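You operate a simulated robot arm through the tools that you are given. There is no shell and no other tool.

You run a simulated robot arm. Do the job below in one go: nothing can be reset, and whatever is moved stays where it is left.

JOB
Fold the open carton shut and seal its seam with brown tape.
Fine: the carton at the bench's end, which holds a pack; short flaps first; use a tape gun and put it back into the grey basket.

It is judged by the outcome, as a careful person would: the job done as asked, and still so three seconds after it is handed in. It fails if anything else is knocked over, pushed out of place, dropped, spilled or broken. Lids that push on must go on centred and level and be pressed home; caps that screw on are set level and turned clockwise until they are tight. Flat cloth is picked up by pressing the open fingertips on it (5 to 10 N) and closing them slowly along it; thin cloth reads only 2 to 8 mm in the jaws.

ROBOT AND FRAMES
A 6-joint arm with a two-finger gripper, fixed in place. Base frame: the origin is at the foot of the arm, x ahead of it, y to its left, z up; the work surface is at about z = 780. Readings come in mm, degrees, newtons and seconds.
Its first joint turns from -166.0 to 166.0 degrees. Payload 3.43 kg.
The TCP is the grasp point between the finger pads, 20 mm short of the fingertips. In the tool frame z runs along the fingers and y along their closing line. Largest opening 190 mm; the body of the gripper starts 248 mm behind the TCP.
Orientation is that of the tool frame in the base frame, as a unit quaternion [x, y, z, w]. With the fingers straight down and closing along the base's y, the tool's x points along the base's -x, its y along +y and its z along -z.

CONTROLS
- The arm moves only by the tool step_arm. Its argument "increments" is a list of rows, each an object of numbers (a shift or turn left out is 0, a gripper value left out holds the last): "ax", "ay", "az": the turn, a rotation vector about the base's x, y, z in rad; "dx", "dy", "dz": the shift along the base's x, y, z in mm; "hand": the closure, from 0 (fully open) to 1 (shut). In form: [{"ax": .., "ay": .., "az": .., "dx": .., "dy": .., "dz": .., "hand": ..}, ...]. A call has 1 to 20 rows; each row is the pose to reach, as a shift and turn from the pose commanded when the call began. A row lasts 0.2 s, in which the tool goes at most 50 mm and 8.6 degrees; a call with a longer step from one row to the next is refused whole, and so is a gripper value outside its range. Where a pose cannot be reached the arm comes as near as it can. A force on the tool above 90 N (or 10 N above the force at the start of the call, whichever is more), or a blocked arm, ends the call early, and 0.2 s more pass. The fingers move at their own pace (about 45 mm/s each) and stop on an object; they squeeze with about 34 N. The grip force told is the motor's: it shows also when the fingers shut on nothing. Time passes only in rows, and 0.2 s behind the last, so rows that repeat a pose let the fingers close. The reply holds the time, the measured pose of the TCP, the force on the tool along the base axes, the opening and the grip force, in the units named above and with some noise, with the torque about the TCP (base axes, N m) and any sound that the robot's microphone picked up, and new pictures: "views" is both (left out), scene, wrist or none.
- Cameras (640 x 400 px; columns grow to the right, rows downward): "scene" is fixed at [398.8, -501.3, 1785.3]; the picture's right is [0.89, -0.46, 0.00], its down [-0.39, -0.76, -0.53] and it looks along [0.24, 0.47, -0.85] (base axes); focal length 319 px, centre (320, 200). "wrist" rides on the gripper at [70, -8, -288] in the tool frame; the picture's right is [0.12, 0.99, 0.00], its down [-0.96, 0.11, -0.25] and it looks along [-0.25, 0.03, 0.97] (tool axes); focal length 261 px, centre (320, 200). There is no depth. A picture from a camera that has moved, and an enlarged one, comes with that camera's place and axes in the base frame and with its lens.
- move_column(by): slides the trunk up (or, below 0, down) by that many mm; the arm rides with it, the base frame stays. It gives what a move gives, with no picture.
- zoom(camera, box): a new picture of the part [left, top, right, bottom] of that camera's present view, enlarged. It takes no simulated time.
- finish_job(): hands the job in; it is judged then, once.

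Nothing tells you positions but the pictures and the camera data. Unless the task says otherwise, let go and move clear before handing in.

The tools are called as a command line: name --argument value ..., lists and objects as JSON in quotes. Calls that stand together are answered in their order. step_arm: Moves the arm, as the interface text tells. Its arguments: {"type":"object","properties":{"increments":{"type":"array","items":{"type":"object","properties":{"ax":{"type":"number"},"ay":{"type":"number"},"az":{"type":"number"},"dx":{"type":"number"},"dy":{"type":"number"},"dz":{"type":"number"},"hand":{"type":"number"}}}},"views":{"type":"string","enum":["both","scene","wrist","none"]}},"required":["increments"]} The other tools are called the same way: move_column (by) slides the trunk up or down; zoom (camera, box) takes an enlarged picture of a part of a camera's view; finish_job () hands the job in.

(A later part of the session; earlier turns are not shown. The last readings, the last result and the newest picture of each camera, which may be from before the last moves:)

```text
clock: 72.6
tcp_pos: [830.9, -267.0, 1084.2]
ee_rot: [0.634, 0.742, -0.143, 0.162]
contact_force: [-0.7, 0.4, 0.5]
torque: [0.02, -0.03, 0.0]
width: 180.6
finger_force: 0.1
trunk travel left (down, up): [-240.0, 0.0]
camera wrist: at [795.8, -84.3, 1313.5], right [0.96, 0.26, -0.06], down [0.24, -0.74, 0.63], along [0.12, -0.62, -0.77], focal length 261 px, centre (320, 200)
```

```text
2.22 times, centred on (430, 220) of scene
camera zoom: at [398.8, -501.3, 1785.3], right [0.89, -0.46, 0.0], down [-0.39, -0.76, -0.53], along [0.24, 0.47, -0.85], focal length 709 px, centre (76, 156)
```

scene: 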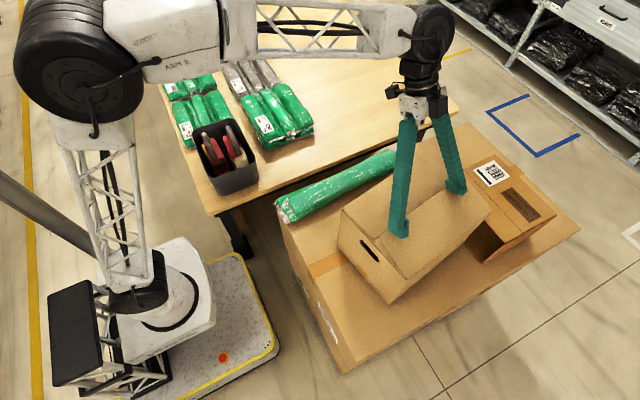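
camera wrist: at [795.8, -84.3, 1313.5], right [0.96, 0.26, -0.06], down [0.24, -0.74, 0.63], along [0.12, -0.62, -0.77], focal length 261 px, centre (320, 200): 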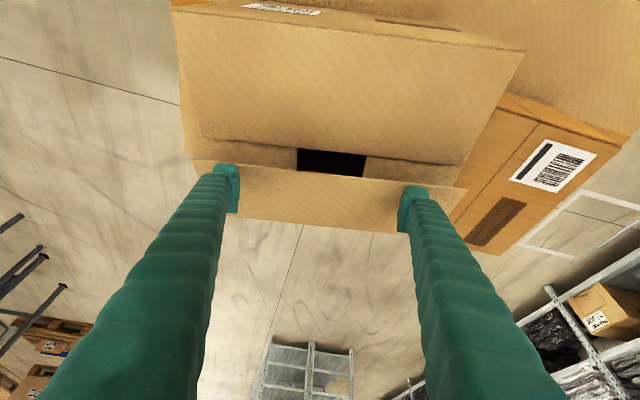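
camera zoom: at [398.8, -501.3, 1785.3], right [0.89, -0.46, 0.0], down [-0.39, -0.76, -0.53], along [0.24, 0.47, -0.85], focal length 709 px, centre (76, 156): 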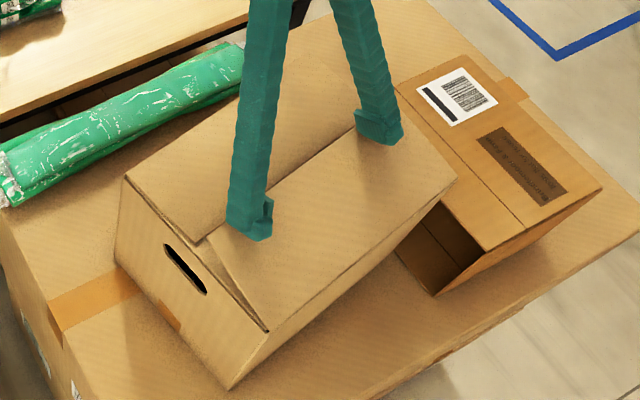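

Nearly there; the −y flap is close to flat and the carton hasn't moved. I'll press it the rest of the way down.

step_arm --increments '[{"dx": -0.2, "dy": 1, "dz": -4}, {"dx": -0.3, "dy": 2, "dz": -8}, {"dx": -0.5, "dy": 3, "dz": -12}, {"dx": -0.5, "dy": 3, "dz": -16}, {"dx": -0.5, "dy": 3, "dz": -20}, {"dx": -0.5, "dy": 3, "dz": -23}, {"dx": -0.5, "dy": 3, "dz": -25}]' --views "both"

zoom --camera "scene" --box '[310, 130, 550, 310]'

zoom --camera "wrist" --box '[160, 0, 540, 240]'

```text
clock: 74.2
tcp_pos: [829.7, -263.8, 1058.0]
ee_rot: [0.635, 0.741, -0.143, 0.162]
contact_force: [0.0, 0.1, 0.1]
torque: [0.01, -0.03, 0.0]
width: 180.6
finger_force: 0.0
trunk travel left (down, up): [-240.0, 0.0]
camera wrist: at [795.2, -81.6, 1288.5], right [0.96, 0.26, -0.06], down [0.24, -0.74, 0.63], along [0.12, -0.62, -0.77], focal length 261 px, centre (320, 200)
```

scene: 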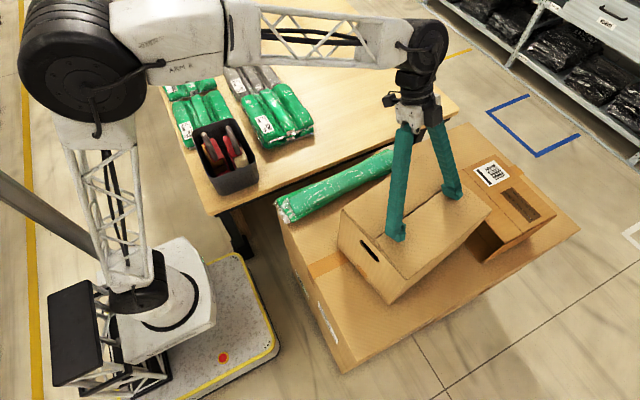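
wrist: 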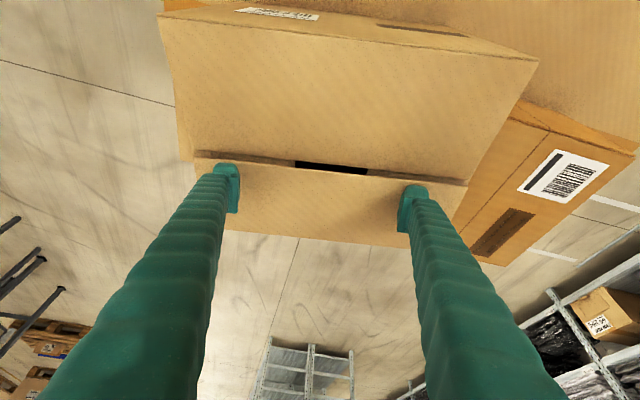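

```text
2.22 times, centred on (430, 220) of scene
camera zoom: at [398.8, -501.3, 1785.3], right [0.89, -0.46, 0.0], down [-0.39, -0.76, -0.53], along [0.24, 0.47, -0.85], focal length 709 px, centre (76, 156)
```

zoom: 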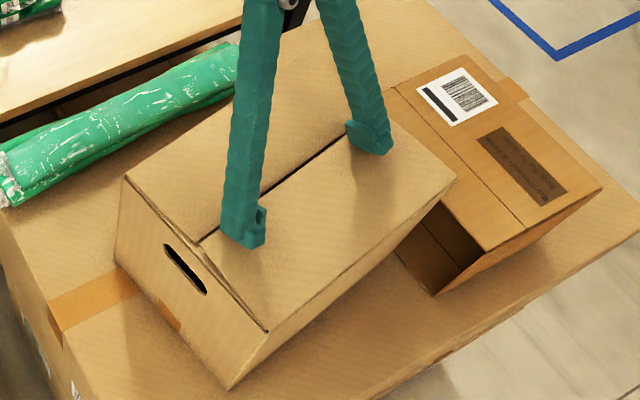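

```text
1.67 times, centred on (350, 120) of wrist
camera zoom: at [795.2, -81.6, 1288.5], right [0.96, 0.26, -0.06], down [0.24, -0.74, 0.63], along [0.12, -0.62, -0.77], focal length 434 px, centre (270, 333)
```

zoom: 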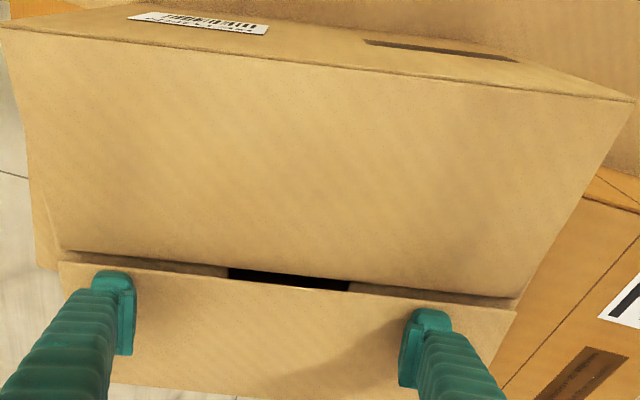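

step_arm --increments '[{"dz": -2}, {"dz": -4}, {"dz": -6}]' --views "none"

zoom --camera "wrist" --box '[160, 0, 540, 240]'

```text
clock: 75.0
tcp_pos: [831.3, -262.9, 1051.5]
ee_rot: [0.635, 0.742, -0.143, 0.162]
contact_force: [0.1, -0.3, -0.4]
torque: [0.02, -0.02, -0.04]
width: 180.4
finger_force: 0.1
trunk travel left (down, up): [-240.0, 0.0]
```

```text
1.67 times, centred on (350, 120) of wrist
camera zoom: at [795.3, -81.9, 1282.6], right [0.96, 0.26, -0.06], down [0.24, -0.74, 0.63], along [0.12, -0.62, -0.77], focal length 434 px, centre (270, 333)
```

zoom: 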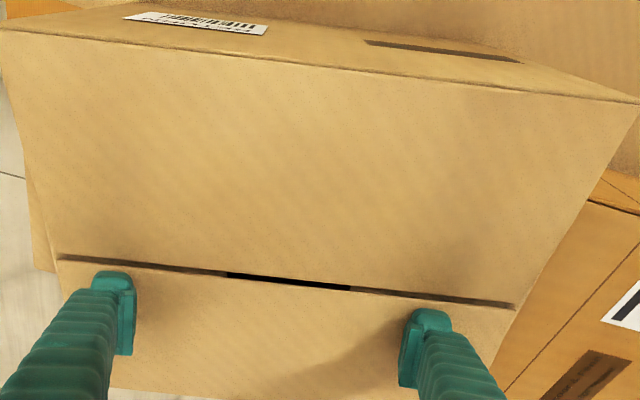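

step_arm --increments '[{"dz": -1.5}, {"dz": -3}, {"dz": -4}]' --views "none"

zoom --camera "wrist" --box '[160, 0, 540, 240]'

zoom --camera "scene" --box '[330, 150, 510, 310]'

```text
clock: 75.8
tcp_pos: [830.2, -263.1, 1048.5]
ee_rot: [0.634, 0.742, -0.143, 0.163]
contact_force: [-2.7, -0.2, 8.6]
torque: [0.24, -0.85, 0.01]
width: 180.8
finger_force: 0.0
trunk travel left (down, up): [-240.0, 0.0]
```

```text
1.67 times, centred on (350, 120) of wrist
camera zoom: at [794.7, -81.8, 1279.4], right [0.96, 0.26, -0.06], down [0.24, -0.74, 0.63], along [0.12, -0.62, -0.77], focal length 434 px, centre (270, 333)
```

zoom: 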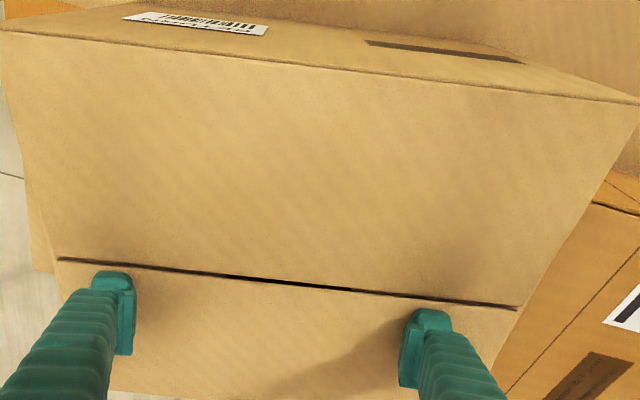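

```text
2.50 times, centred on (420, 230) of scene
camera zoom: at [398.8, -501.3, 1785.3], right [0.89, -0.46, 0.0], down [-0.39, -0.76, -0.53], along [0.24, 0.47, -0.85], focal length 797 px, centre (70, 125)
```

zoom: 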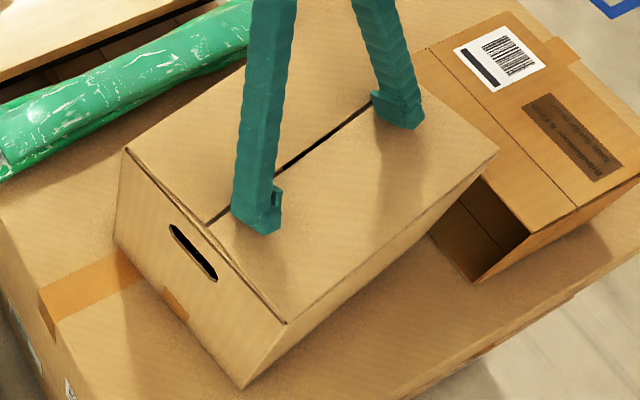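

All four flaps are now shut and flush (top z≈1023). The carton sits yawed ~9° and slightly shifted, so before taping I'll square it up: first with the open fingers as a fence against its +x top edge, pushing gently toward −x.

step_arm --increments '[{"dz": 35}, {"dz": 75, "ax": -0.005, "ay": -0.006, "az": 0.06}, {"dx": 5, "dy": 5, "dz": 110, "ax": -0.014, "ay": -0.017, "az": 0.17}, {"dx": 20, "dy": 10, "dz": 120, "ax": -0.024, "ay": -0.03, "az": 0.29}, {"dx": 35, "dy": 15, "dz": 125, "ax": -0.034, "ay": -0.042, "az": 0.41}, {"dx": 50, "dy": 20, "dz": 125, "ax": -0.044, "ay": -0.055, "az": 0.53}, {"dx": 65, "dy": 25, "dz": 125, "ax": -0.054, "ay": -0.067, "az": 0.65}, {"dx": 80, "dy": 30, "dz": 125, "ax": -0.064, "ay": -0.08, "az": 0.77}, {"dx": 95, "dy": 35, "dz": 122, "ax": -0.074, "ay": -0.092, "az": 0.89}, {"dx": 110, "dy": 40, "dz": 119, "ax": -0.084, "ay": -0.104, "az": 1.01}, {"dx": 122, "dy": 45, "dz": 116, "ax": -0.094, "ay": -0.117, "az": 1.13}, {"dx": 134, "dy": 48, "dz": 113, "ax": -0.104, "ay": -0.129, "az": 1.25}, {"dx": 142, "dy": 50, "dz": 111, "ax": -0.112, "ay": -0.14, "az": 1.35}, {"dx": 149, "dy": 53, "dz": 110, "ax": -0.117, "ay": -0.146, "az": 1.412}]' --views "both"

zoom --camera "scene" --box '[330, 150, 590, 310]'

```text
clock: 78.8
tcp_pos: [980.2, -208.9, 1158.1]
ee_rot: [0.0, 0.954, -0.001, 0.3]
contact_force: [-0.1, 0.5, 0.4]
torque: [-0.02, 0.01, -0.02]
width: 180.8
finger_force: 0.1
trunk travel left (down, up): [-240.0, 0.0]
camera wrist: at [757.1, -218.8, 1353.1], right [-0.1, 0.99, -0.07], down [0.65, 0.12, 0.75], along [0.76, 0.03, -0.65], focal length 261 px, centre (320, 200)
```

scene: 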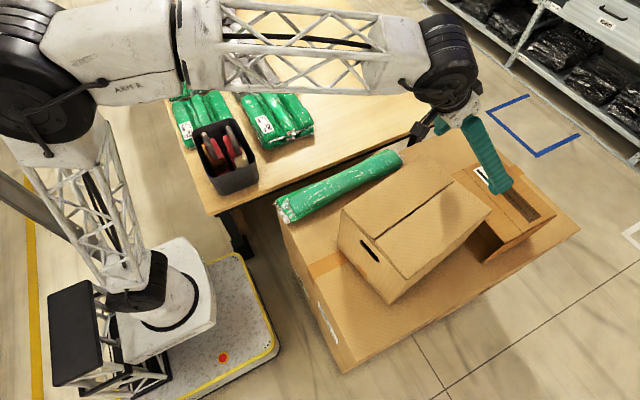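
wrist: 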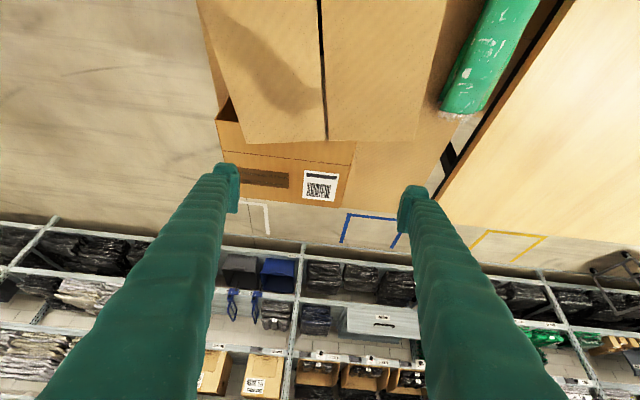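

```text
2.46 times, centred on (460, 230) of scene
camera zoom: at [398.8, -501.3, 1785.3], right [0.89, -0.46, 0.0], down [-0.39, -0.76, -0.53], along [0.24, 0.47, -0.85], focal length 785 px, centre (-25, 126)
```

zoom: 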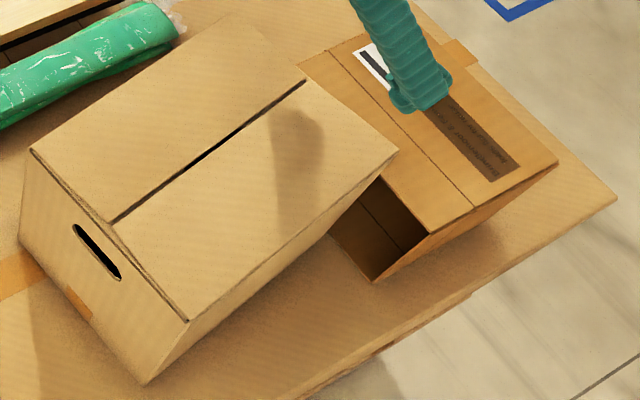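

The carton's top corners measure about B(654,-137), A(698,-379), D(1016,-332), C(982,-78). I'll bring the fence behind the +x edge and push slowly toward −x.

step_arm --increments '[{"dx": 21, "dz": -34}, {"dx": 43, "dz": -68}, {"dx": 64, "dz": -101}, {"dx": 85, "dz": -135}, {"dx": 75, "dz": -135}, {"dx": 66, "dz": -135}, {"dx": 60, "dz": -135}, {"dx": 55, "dz": -135}, {"dx": 50, "dz": -135}, {"dx": 45, "dz": -135}, {"dx": 40, "dz": -135}, {"dx": 36, "dz": -135}, {"dx": 32, "dz": -135}, {"dx": 28, "dz": -135}, {"dx": 24, "dz": -135}]' --views "both"

zoom --camera "scene" --box '[330, 150, 590, 310]'

```text
clock: 82.0
tcp_pos: [1005.1, -211.3, 1023.5]
ee_rot: [0.001, 0.954, -0.001, 0.299]
contact_force: [1.7, 1.1, 2.2]
torque: [-0.21, 0.08, 0.12]
width: 180.9
finger_force: 0.2
trunk travel left (down, up): [-240.0, 0.0]
camera wrist: at [781.6, -218.8, 1218.5], right [-0.1, 0.99, -0.07], down [0.65, 0.11, 0.75], along [0.76, 0.03, -0.65], focal length 261 px, centre (320, 200)
```

scene: 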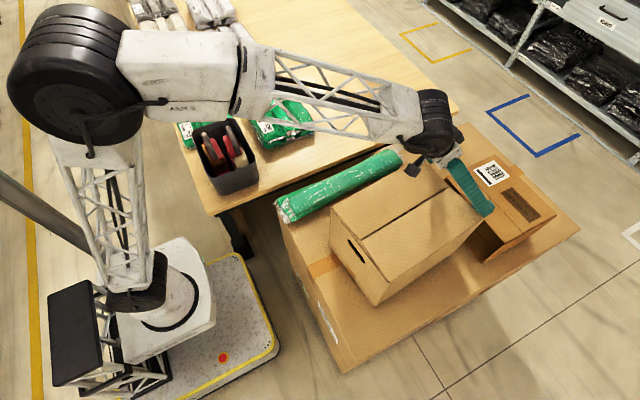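
wrist: 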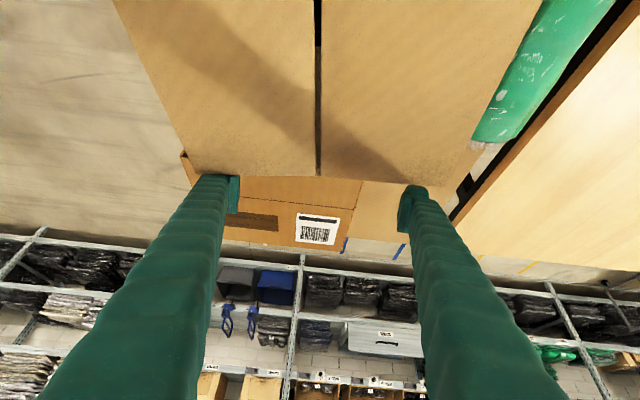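

```text
2.46 times, centred on (460, 230) of scene
camera zoom: at [398.8, -501.3, 1785.3], right [0.89, -0.46, 0.0], down [-0.39, -0.76, -0.53], along [0.24, 0.47, -0.85], focal length 785 px, centre (-25, 126)
```

zoom: 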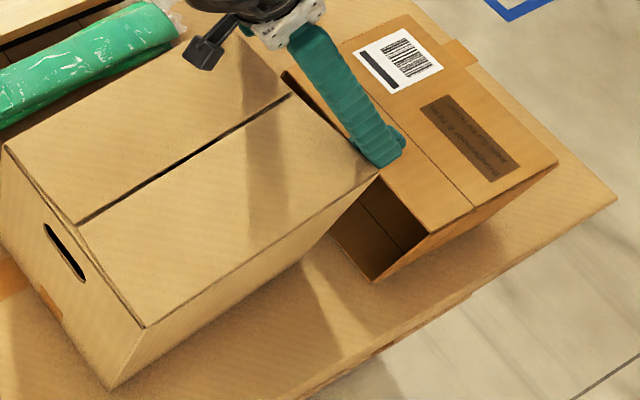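

The carton has straightened to ~5° and x is about right. Now I'll retreat and use the same fence technique on the −y wall to finish squaring and restore y.

step_arm --increments '[{"dx": 15}, {"dx": -8, "dz": 33}, {"dx": -31, "dz": 66}, {"dx": -54, "dz": 98}, {"dx": -77, "dz": 125}, {"dx": -92, "dy": -12, "dz": 130, "ax": 0.04, "ay": 0.04, "az": -0.127}, {"dx": -105, "dy": -28, "dz": 130, "ax": 0.08, "ay": 0.08, "az": -0.253}, {"dx": -118, "dy": -45, "dz": 128, "ax": 0.119, "ay": 0.119, "az": -0.38}, {"dx": -130, "dy": -62, "dz": 126, "ax": 0.159, "ay": 0.158, "az": -0.506}, {"dx": -142, "dy": -79, "dz": 124, "ax": 0.199, "ay": 0.198, "az": -0.633}, {"dx": -154, "dy": -96, "dz": 122, "ax": 0.239, "ay": 0.237, "az": -0.759}, {"dx": -165, "dy": -113, "dz": 120, "ax": 0.278, "ay": 0.277, "az": -0.886}, {"dx": -176, "dy": -131, "dz": 118, "ax": 0.318, "ay": 0.316, "az": -1.012}, {"dx": -187, "dy": -150, "dz": 116, "ax": 0.358, "ay": 0.356, "az": -1.139}, {"dx": -197, "dy": -169, "dz": 113, "ax": 0.398, "ay": 0.395, "az": -1.265}, {"dx": -206, "dy": -188, "dz": 110, "ax": 0.437, "ay": 0.435, "az": -1.392}, {"dx": -215, "dy": -209, "dz": 107, "ax": 0.477, "ay": 0.474, "az": -1.518}]' --views "both"

zoom --camera "scene" --box '[310, 130, 570, 310]'

```text
clock: 85.6
tcp_pos: [788.4, -421.4, 1130.8]
ee_rot: [0.709, 0.706, 0.0, 0.001]
contact_force: [0.5, 1.7, 0.6]
torque: [-0.16, -0.05, -0.01]
width: 180.5
finger_force: 0.0
trunk travel left (down, up): [-240.0, 0.0]
camera wrist: at [780.2, -351.1, 1417.5], right [0.99, 0.12, 0.0], down [0.11, -0.96, 0.25], along [0.03, -0.25, -0.97], focal length 261 px, centre (320, 200)
```

scene: 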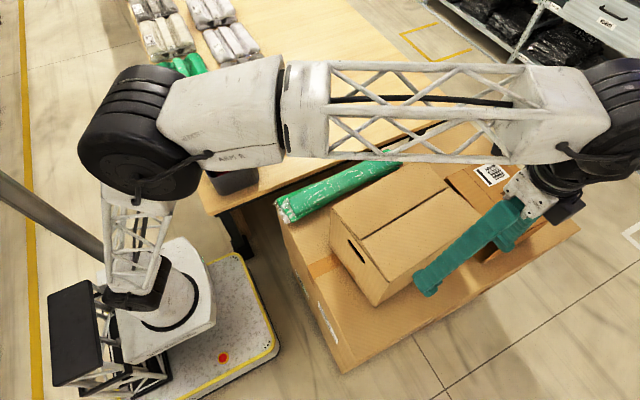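
wrist: 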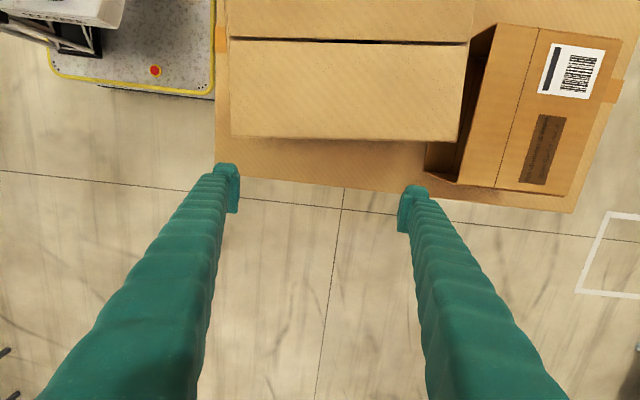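

```text
2.22 times, centred on (440, 220) of scene
camera zoom: at [398.8, -501.3, 1785.3], right [0.89, -0.46, 0.0], down [-0.39, -0.76, -0.53], along [0.24, 0.47, -0.85], focal length 709 px, centre (53, 156)
```

zoom: 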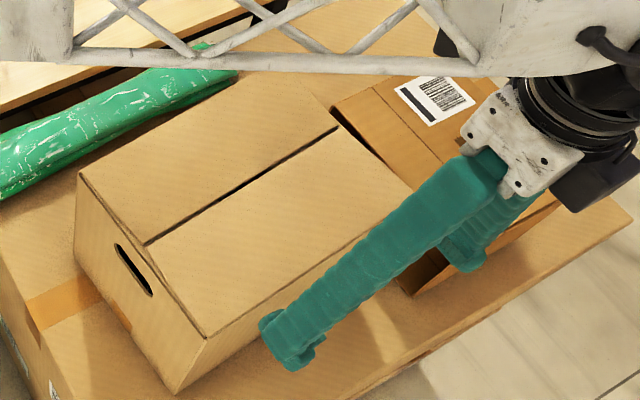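

The −y wall reads A(652,-371) to D(984,-341). I'll lower the fence to z_tip≈985 outside it and push slowly to bring the wall to about y=-325.

step_arm --increments '[{"dz": -40}, {"dz": -80}, {"dz": -115}, {"dz": -126}, {"dy": 15, "dz": -126}, {"dy": 27, "dz": -126}, {"dy": 32, "dz": -126}, {"dy": 36, "dz": -126}, {"dy": 40, "dz": -126}, {"dy": 44, "dz": -126}, {"dy": 48, "dz": -126}, {"dy": 52, "dz": -126}, {"dy": 56, "dz": -126}, {"dy": 60, "dz": -126}, {"dy": 64, "dz": -126}, {"dy": 68, "dz": -126}, {"dy": 72, "dz": -126}, {"dy": 76, "dz": -126}]' --views "both"

zoom --camera "scene" --box '[310, 130, 570, 310]'

```text
clock: 89.4
tcp_pos: [789.2, -343.2, 1003.7]
ee_rot: [0.708, 0.706, -0.001, 0.0]
contact_force: [0.6, -0.3, 0.0]
torque: [0.04, -0.1, -0.15]
width: 180.6
finger_force: 0.6
trunk travel left (down, up): [-240.0, 0.0]
camera wrist: at [780.4, -273.2, 1290.3], right [0.99, 0.12, 0.0], down [0.11, -0.96, 0.25], along [0.03, -0.25, -0.97], focal length 261 px, centre (320, 200)
```

scene: 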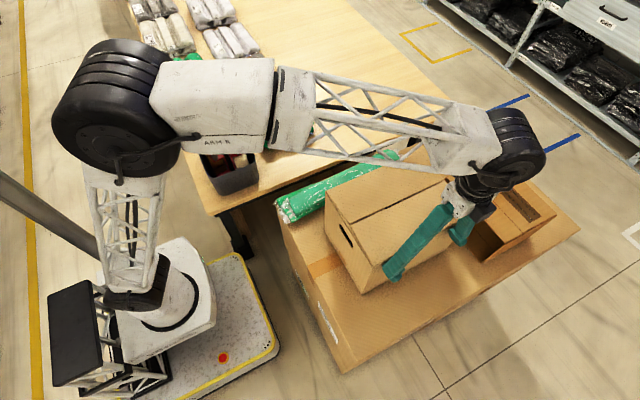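
wrist: 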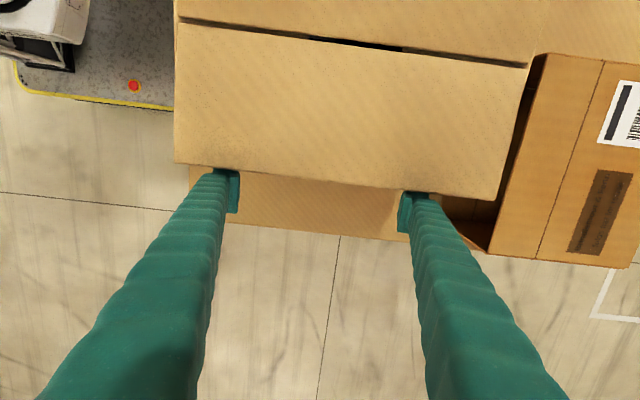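

```text
2.22 times, centred on (440, 220) of scene
camera zoom: at [398.8, -501.3, 1785.3], right [0.89, -0.46, 0.0], down [-0.39, -0.76, -0.53], along [0.24, 0.47, -0.85], focal length 709 px, centre (53, 156)
```

zoom: 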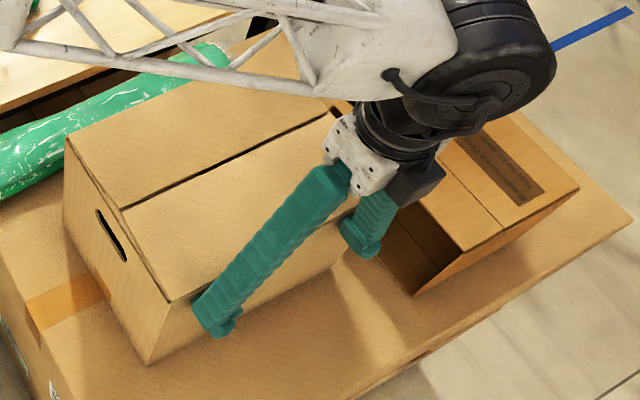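

The carton is squared up again within about a centimetre of its original spot (x≈642–970, y≈-320…-79, yaw≈0). Now I'll back off, raise, and head toward the basket for the brown-tape gun.

step_arm --increments '[{"dy": -20}, {"dy": -40, "dz": 5}, {"dy": -40, "dz": 50}, {"dy": -40, "dz": 95}, {"dy": -40, "dz": 140}, {"dx": -10, "dy": -20, "dz": 175}, {"dx": -30, "dy": 10, "dz": 195}, {"dx": -50, "dy": 48, "dz": 210}, {"dx": -70, "dy": 90, "dz": 218}, {"dx": -90, "dy": 132, "dz": 220}, {"dx": -111, "dy": 175, "dz": 220}, {"dx": -132, "dy": 218, "dz": 220}, {"dx": -153, "dy": 261, "dz": 220}, {"dx": -174, "dy": 304, "dz": 220}, {"dx": -195, "dy": 347, "dz": 220}, {"dx": -216, "dy": 390, "dz": 220}, {"dx": -237, "dy": 433, "dz": 220}, {"dx": -258, "dy": 476, "dz": 220}, {"dx": -279, "dy": 519, "dz": 215}, {"dx": -300, "dy": 562, "dz": 205}]' --views "both"

zoom --camera "scene" --box '[310, 130, 570, 310]'

```text
clock: 93.6
tcp_pos: [489.0, 217.5, 1207.3]
ee_rot: [0.708, 0.706, 0.0, 0.0]
contact_force: [0.0, 0.0, -0.5]
torque: [0.09, 0.05, -0.02]
width: 180.6
finger_force: 0.1
trunk travel left (down, up): [-240.0, 0.0]
camera wrist: at [480.3, 288.2, 1494.9], right [0.99, 0.12, 0.0], down [0.11, -0.96, 0.25], along [0.03, -0.25, -0.97], focal length 261 px, centre (320, 200)
```

scene: 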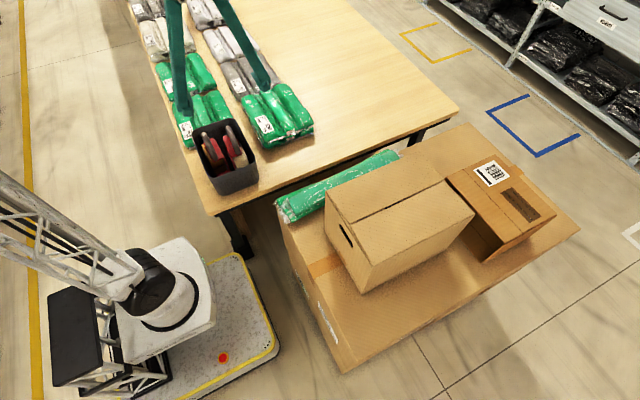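
wrist: 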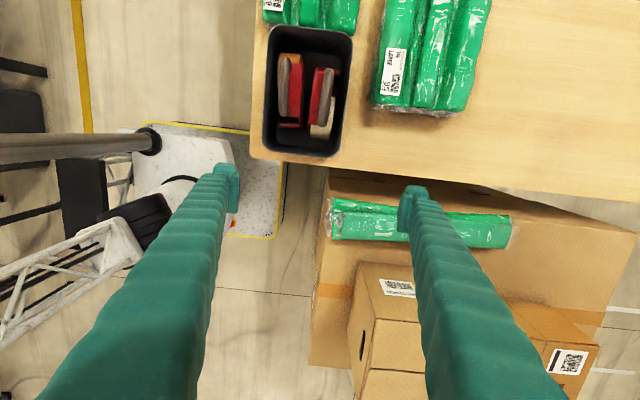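

```text
2.22 times, centred on (440, 220) of scene
camera zoom: at [398.8, -501.3, 1785.3], right [0.89, -0.46, 0.0], down [-0.39, -0.76, -0.53], along [0.24, 0.47, -0.85], focal length 709 px, centre (53, 156)
```

zoom: 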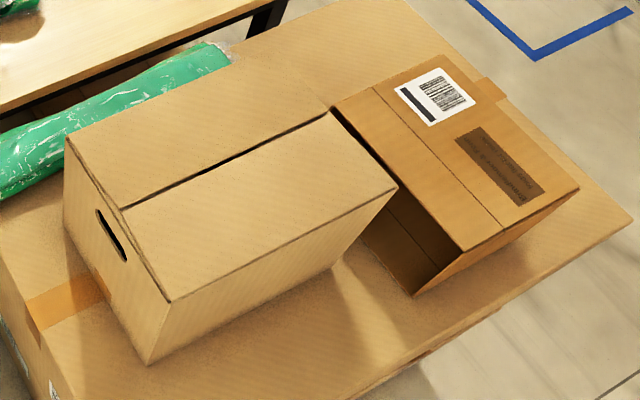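

The carton is closed and straight. Now I'll inspect the guns from this viewpoint.

zoom --camera "wrist" --box '[240, 10, 380, 170]'

zoom --camera "scene" --box '[170, 100, 280, 200]'

```text
2.50 times, centred on (310, 90) of wrist
camera zoom: at [480.3, 288.2, 1494.9], right [0.99, 0.12, 0.0], down [0.11, -0.96, 0.25], along [0.03, -0.25, -0.97], focal length 652 px, centre (345, 475)
```

zoom: 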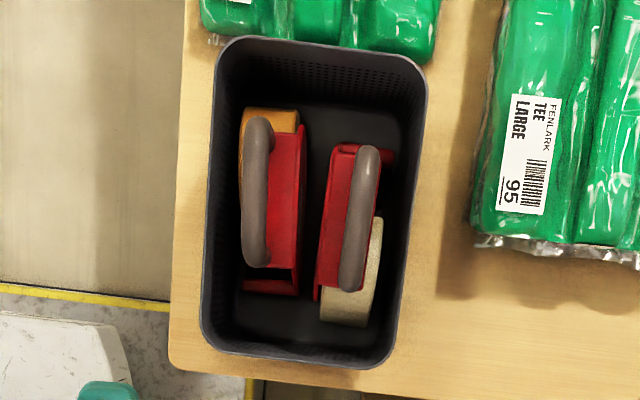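

```text
4.00 times, centred on (225, 150) of scene
camera zoom: at [398.8, -501.3, 1785.3], right [0.89, -0.46, 0.0], down [-0.39, -0.76, -0.53], along [0.24, 0.47, -0.85], focal length 1276 px, centre (700, 400)
```

zoom: 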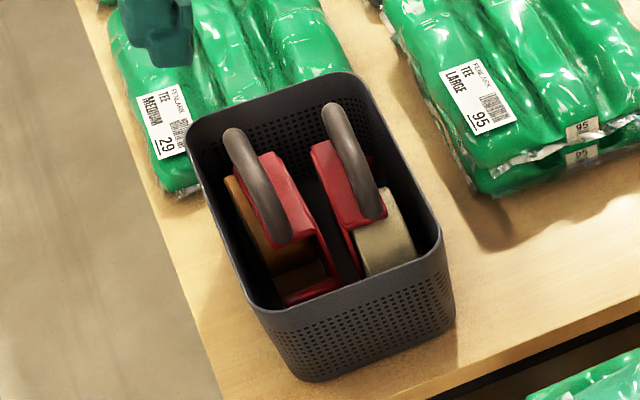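

The brown-tape gun (roll visible on the −x side, larger y) has a tilted grey handle bar at x≈398, y≈312–424, z≈900–928, with the red body's top at z≈875. I'll approach above it with the tool tilted 20° and the fingers set to straddle it, then look again.

step_arm --increments '[{"dx": -18, "dy": 25, "dz": -20, "ax": -0.07, "hand": 0.6}, {"dx": -36, "dy": 50, "dz": -40, "ax": -0.14}, {"dx": -54, "dy": 75, "dz": -65, "ax": -0.21}, {"dx": -72, "dy": 105, "dz": -95, "ax": -0.28}, {"dx": -90, "dy": 133, "dz": -127, "ax": -0.349}, {"dx": -91, "dy": 138, "dz": -150, "ax": -0.349}]' --views "both"

zoom --camera "wrist" --box '[220, 60, 440, 240]'

zoom --camera "scene" --box '[150, 70, 290, 200]'

```text
clock: 95.0
tcp_pos: [395.1, 357.2, 1059.8]
ee_rot: [0.697, 0.696, -0.122, 0.124]
contact_force: [0.1, 0.0, -0.1]
torque: [-0.01, 0.03, 0.01]
width: 76.1
finger_force: 0.1
trunk travel left (down, up): [-240.0, 0.0]
camera wrist: at [387.2, 522.0, 1304.7], right [0.99, 0.11, -0.04], down [0.11, -0.82, 0.56], along [0.03, -0.56, -0.83], focal length 261 px, centre (320, 200)
```

scene: 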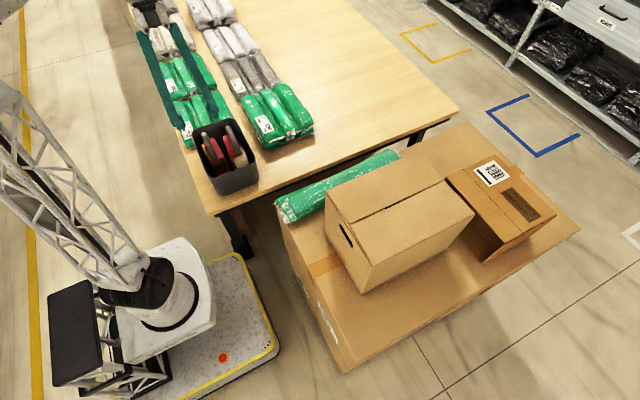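
wrist: 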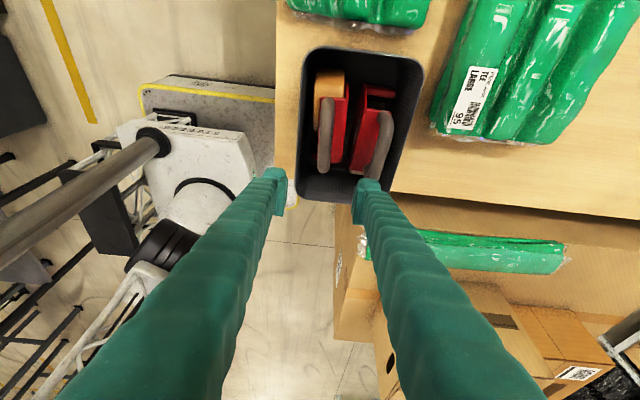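

```text
2.22 times, centred on (330, 150) of wrist
camera zoom: at [387.2, 522.0, 1304.7], right [0.99, 0.11, -0.04], down [0.11, -0.82, 0.56], along [0.03, -0.56, -0.83], focal length 579 px, centre (298, 311)
```

zoom: 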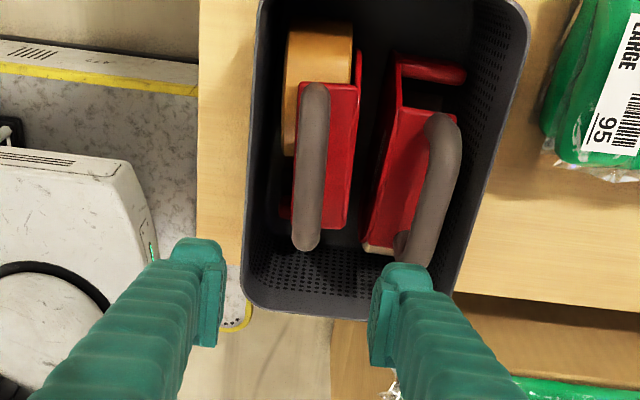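

```text
3.08 times, centred on (220, 135) of scene
camera zoom: at [398.8, -501.3, 1785.3], right [0.89, -0.46, 0.0], down [-0.39, -0.76, -0.53], along [0.24, 0.47, -0.85], focal length 981 px, centre (628, 400)
```

zoom: 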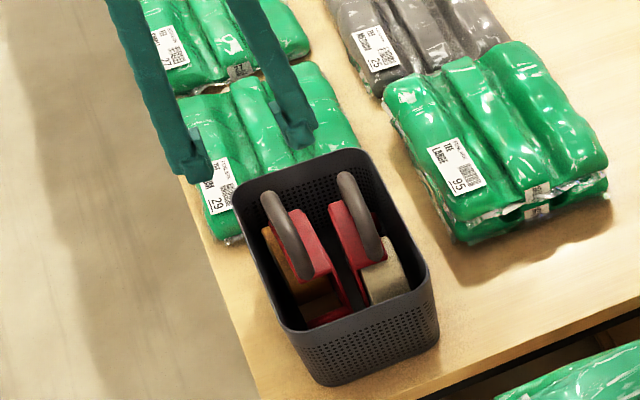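

I'll find the bar's height by touch: close the fingers and lower gently onto it in small steps.

step_arm --increments '[{"dx": 2, "hand": 1.0}, {"dx": 2, "dz": -35}, {"dx": 2, "dz": -70}, {"dx": 2, "dz": -95}, {"dx": 2, "dz": -106}]' --views "none"

step_arm --increments '[{"dz": -3}, {"dz": -5}]' --views "wrist"

```text
clock: 96.2
tcp_pos: [398.7, 357.4, 959.6]
ee_rot: [0.697, 0.696, -0.12, 0.124]
contact_force: [-6.6, 3.7, 87.9]
torque: [0.86, 0.35, -0.02]
width: 6.0
finger_force: 27.1
trunk travel left (down, up): [-240.0, 0.0]
```

```text
clock: 96.5
tcp_pos: [399.6, 356.4, 959.8]
ee_rot: [0.697, 0.696, -0.119, 0.122]
contact_force: [-9.1, -0.1, 58.5]
torque: [0.37, 0.28, -0.06]
width: 6.2
finger_force: 33.2
trunk travel left (down, up): [-240.0, 0.0]
stopped in row 1: the force on the tool passed its limit at 106 N (the readings are from after the stop); the commanded pose is now the measured one
camera wrist: at [389.1, 519.8, 1205.9], right [0.99, 0.11, -0.03], down [0.11, -0.82, 0.56], along [0.03, -0.56, -0.83], focal length 261 px, centre (320, 200)
```

wrist: 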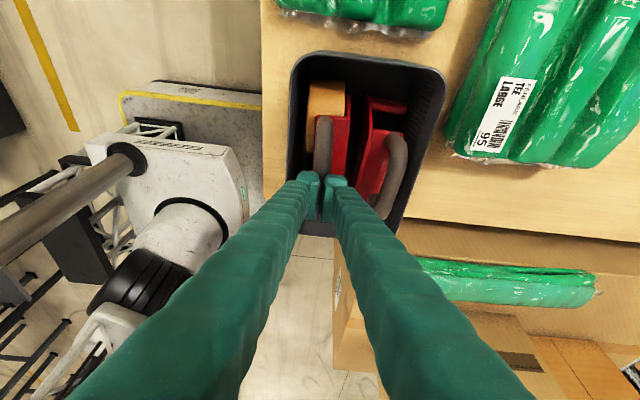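

Contact came higher than expected (bar top ≈ z 935) and pressed hard; I'll raise at once and check that nothing shifted.

step_arm --increments '[{"dz": 10}, {"dz": 40}, {"dz": 70}, {"dz": 70, "hand": 0.6}, {"dz": 70}]' --views "both"

zoom --camera "wrist" --box '[240, 40, 460, 240]'

zoom --camera "scene" --box '[150, 70, 290, 200]'

```text
clock: 97.7
tcp_pos: [400.5, 358.1, 1027.8]
ee_rot: [0.697, 0.696, -0.12, 0.124]
contact_force: [0.2, -0.7, 0.7]
torque: [-0.01, 0.01, -0.01]
width: 51.6
finger_force: 0.0
trunk travel left (down, up): [-240.0, 0.0]
camera wrist: at [391.3, 521.9, 1273.4], right [0.99, 0.11, -0.04], down [0.11, -0.82, 0.56], along [0.03, -0.56, -0.83], focal length 261 px, centre (320, 200)
```

scene: 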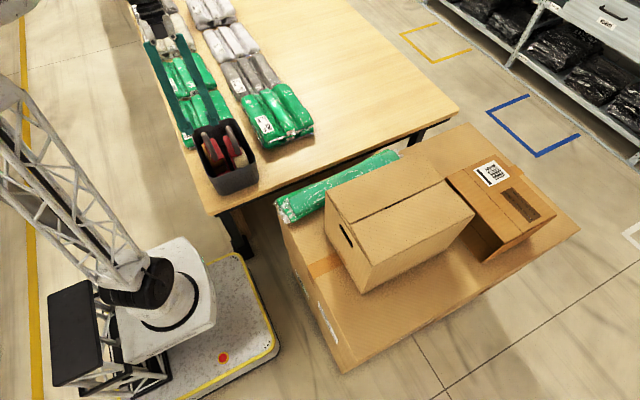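
wrist: 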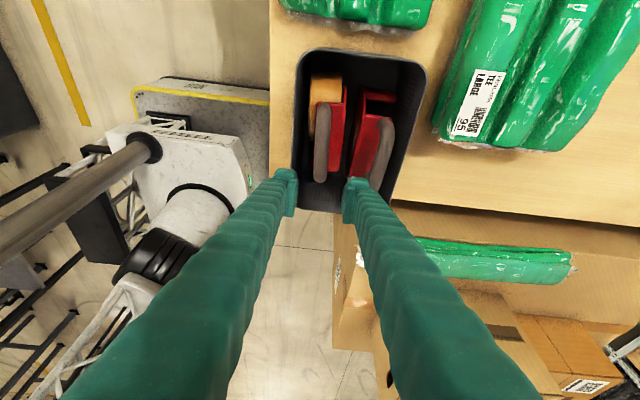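

```text
2.00 times, centred on (350, 140) of wrist
camera zoom: at [391.3, 521.9, 1273.4], right [0.99, 0.11, -0.04], down [0.11, -0.82, 0.56], along [0.03, -0.56, -0.83], focal length 521 px, centre (260, 320)
```

zoom: 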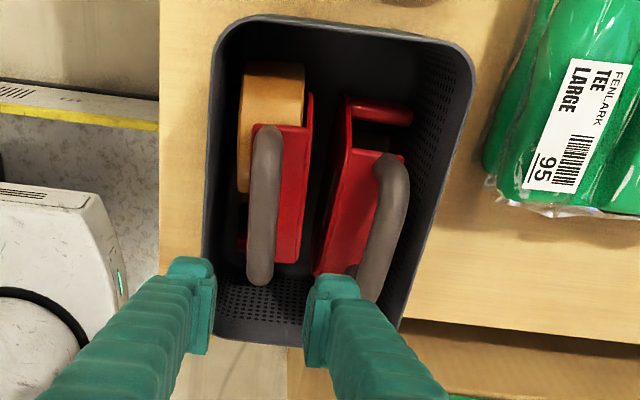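

```text
3.08 times, centred on (220, 135) of scene
camera zoom: at [398.8, -501.3, 1785.3], right [0.89, -0.46, 0.0], down [-0.39, -0.76, -0.53], along [0.24, 0.47, -0.85], focal length 981 px, centre (628, 400)
```

zoom: 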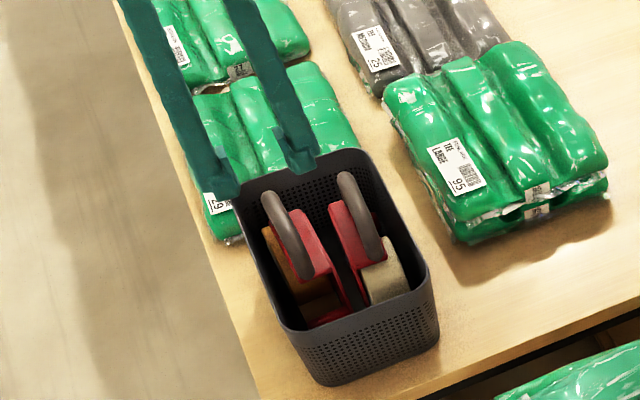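

Nothing shifted. The handle's middle arches up to z≈935, so I'll grip it with the TCP at z≈923, well above the rim. Lowering with ~60 mm opening centred at x≈397.

step_arm --increments '[{"dx": -3.5, "hand": 0.68}, {"dx": -3.5, "dz": -30}, {"dx": -3.5, "dz": -60}, {"dx": -3.5, "dz": -80}, {"dx": -3.5, "dz": -94}, {"dx": -3.5, "dz": -104}]' --views "both"

zoom --camera "wrist" --box '[240, 40, 460, 240]'

zoom --camera "scene" --box '[150, 70, 290, 200]'

```text
clock: 99.1
tcp_pos: [396.4, 358.0, 922.3]
ee_rot: [0.697, 0.695, -0.121, 0.124]
contact_force: [0.7, 0.0, -0.8]
torque: [0.04, -0.02, -0.02]
width: 60.6
finger_force: 0.1
trunk travel left (down, up): [-240.0, 0.0]
camera wrist: at [387.8, 521.4, 1168.6], right [0.99, 0.11, -0.04], down [0.11, -0.82, 0.56], along [0.03, -0.56, -0.83], focal length 261 px, centre (320, 200)
```

scene: 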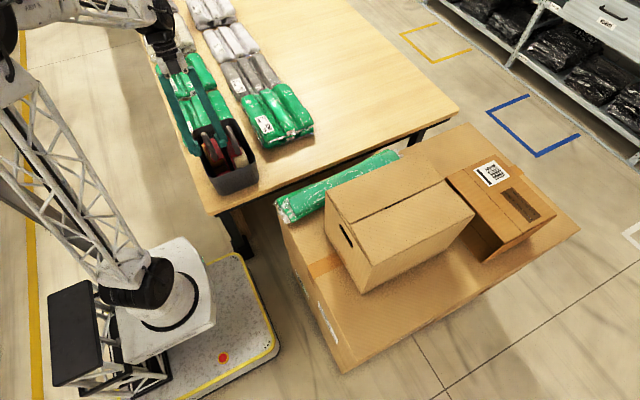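
wrist: 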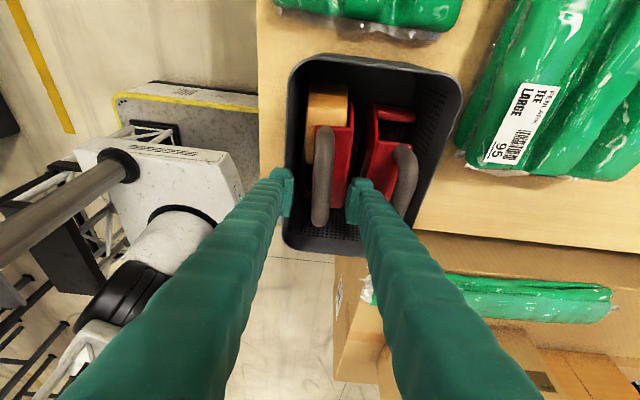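

```text
2.00 times, centred on (350, 140) of wrist
camera zoom: at [387.8, 521.4, 1168.6], right [0.99, 0.11, -0.04], down [0.11, -0.82, 0.56], along [0.03, -0.56, -0.83], focal length 521 px, centre (260, 320)
```

zoom: 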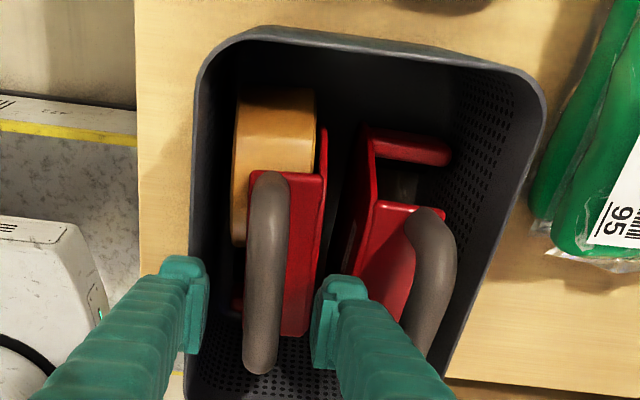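

```text
3.08 times, centred on (220, 135) of scene
camera zoom: at [398.8, -501.3, 1785.3], right [0.89, -0.46, 0.0], down [-0.39, -0.76, -0.53], along [0.24, 0.47, -0.85], focal length 981 px, centre (628, 400)
```

zoom: 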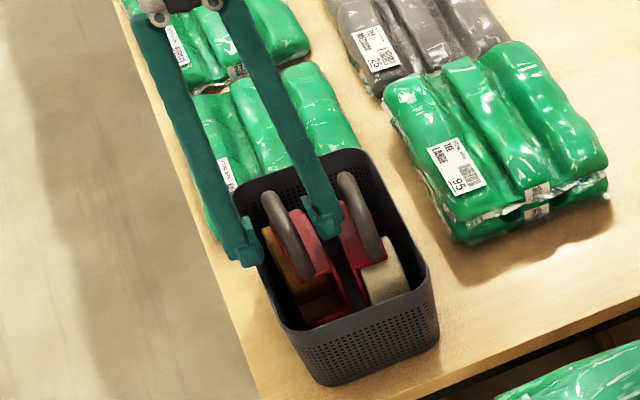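

The fingers straddle the handle nicely. Closing slowly.

step_arm --increments '[{"hand": 0.75}, {"hand": 0.82}, {"hand": 0.9}, {"hand": 1.0}, {"hand": 1.0}, {"hand": 1.0}]' --views "both"

zoom --camera "wrist" --box '[240, 40, 460, 240]'

zoom --camera "scene" --box '[150, 70, 290, 200]'

```text
clock: 100.5
tcp_pos: [396.4, 357.6, 921.7]
ee_rot: [0.697, 0.696, -0.121, 0.123]
contact_force: [-1.0, 0.7, 0.3]
torque: [-0.02, 0.02, 0.01]
width: 16.6
finger_force: 34.4
trunk travel left (down, up): [-240.0, 0.0]
camera wrist: at [387.7, 521.4, 1168.6], right [0.99, 0.11, -0.04], down [0.11, -0.82, 0.56], along [0.03, -0.56, -0.83], focal length 261 px, centre (320, 200)
```

scene: 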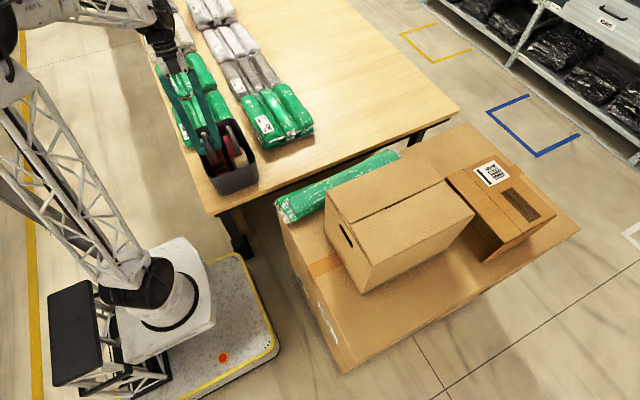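
wrist: 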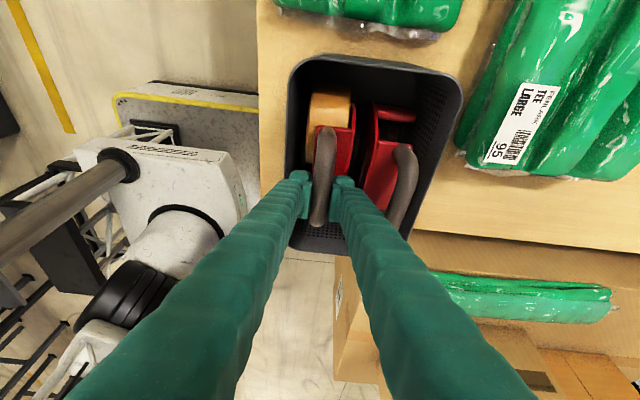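

```text
2.00 times, centred on (350, 140) of wrist
camera zoom: at [387.7, 521.4, 1168.6], right [0.99, 0.11, -0.04], down [0.11, -0.82, 0.56], along [0.03, -0.56, -0.83], focal length 521 px, centre (260, 320)
```

zoom: 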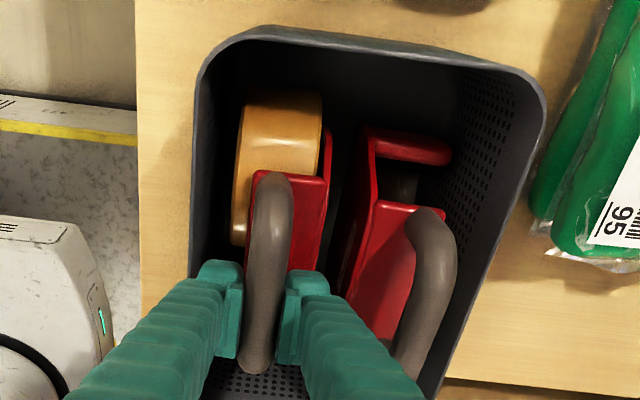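

```text
3.08 times, centred on (220, 135) of scene
camera zoom: at [398.8, -501.3, 1785.3], right [0.89, -0.46, 0.0], down [-0.39, -0.76, -0.53], along [0.24, 0.47, -0.85], focal length 981 px, centre (628, 400)
```

zoom: 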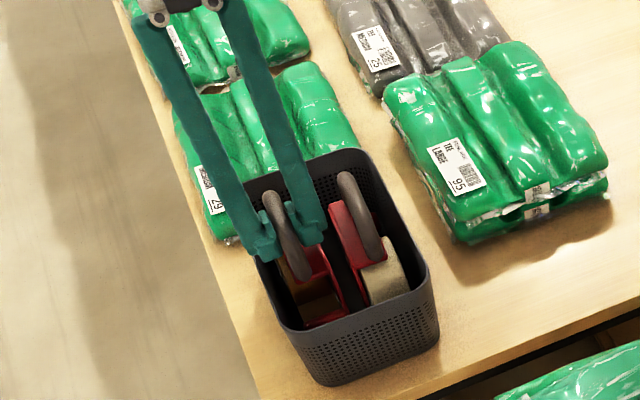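

Gripped at 16.6 mm with 34 N. I'll lift slowly and check that the gun comes along cleanly.

step_arm --increments '[{"dz": 8}, {"dz": 18}, {"dz": 30}, {"dz": 45}]' --views "both"

zoom --camera "wrist" --box '[240, 40, 460, 240]'

zoom --camera "scene" --box '[150, 70, 290, 200]'

```text
clock: 101.5
tcp_pos: [397.5, 357.1, 966.5]
ee_rot: [0.697, 0.696, -0.121, 0.124]
contact_force: [-0.6, 0.7, -3.5]
torque: [-0.14, 0.0, -0.02]
width: 16.7
finger_force: 34.0
trunk travel left (down, up): [-240.0, 0.0]
camera wrist: at [387.7, 521.0, 1212.8], right [0.99, 0.11, -0.04], down [0.11, -0.82, 0.56], along [0.03, -0.56, -0.83], focal length 261 px, centre (320, 200)
```

scene: 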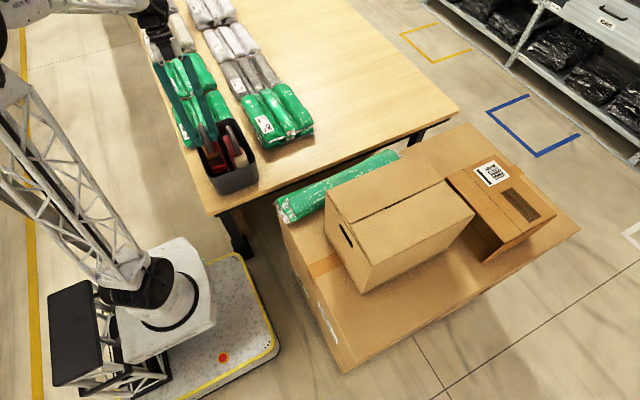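
wrist: 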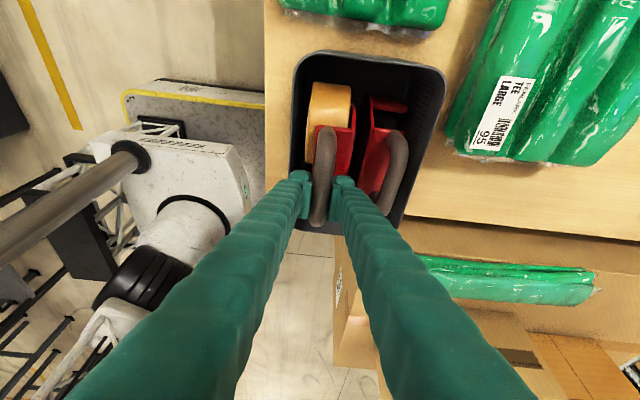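

```text
2.00 times, centred on (350, 140) of wrist
camera zoom: at [387.7, 521.0, 1212.8], right [0.99, 0.11, -0.04], down [0.11, -0.82, 0.56], along [0.03, -0.56, -0.83], focal length 521 px, centre (260, 320)
```

zoom: 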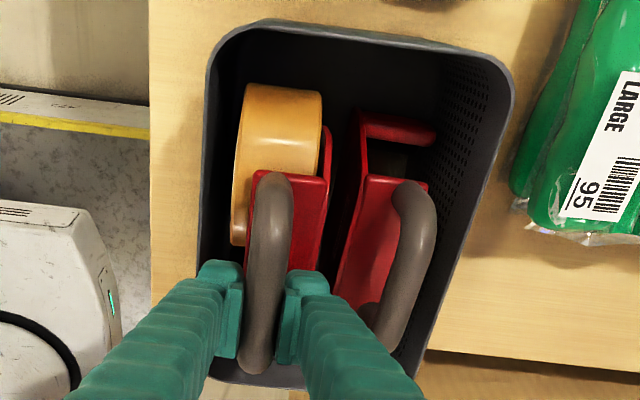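

```text
3.08 times, centred on (220, 135) of scene
camera zoom: at [398.8, -501.3, 1785.3], right [0.89, -0.46, 0.0], down [-0.39, -0.76, -0.53], along [0.24, 0.47, -0.85], focal length 981 px, centre (628, 400)
```

zoom: 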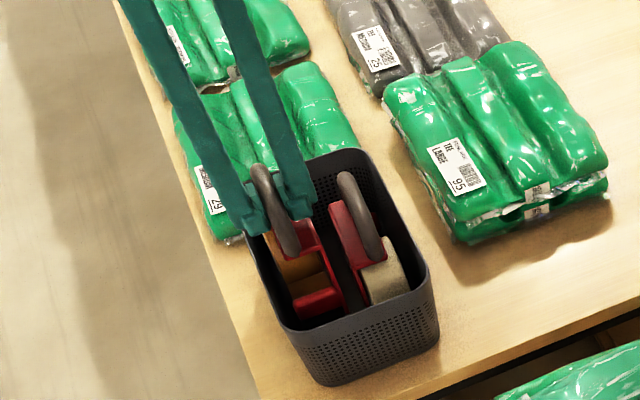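

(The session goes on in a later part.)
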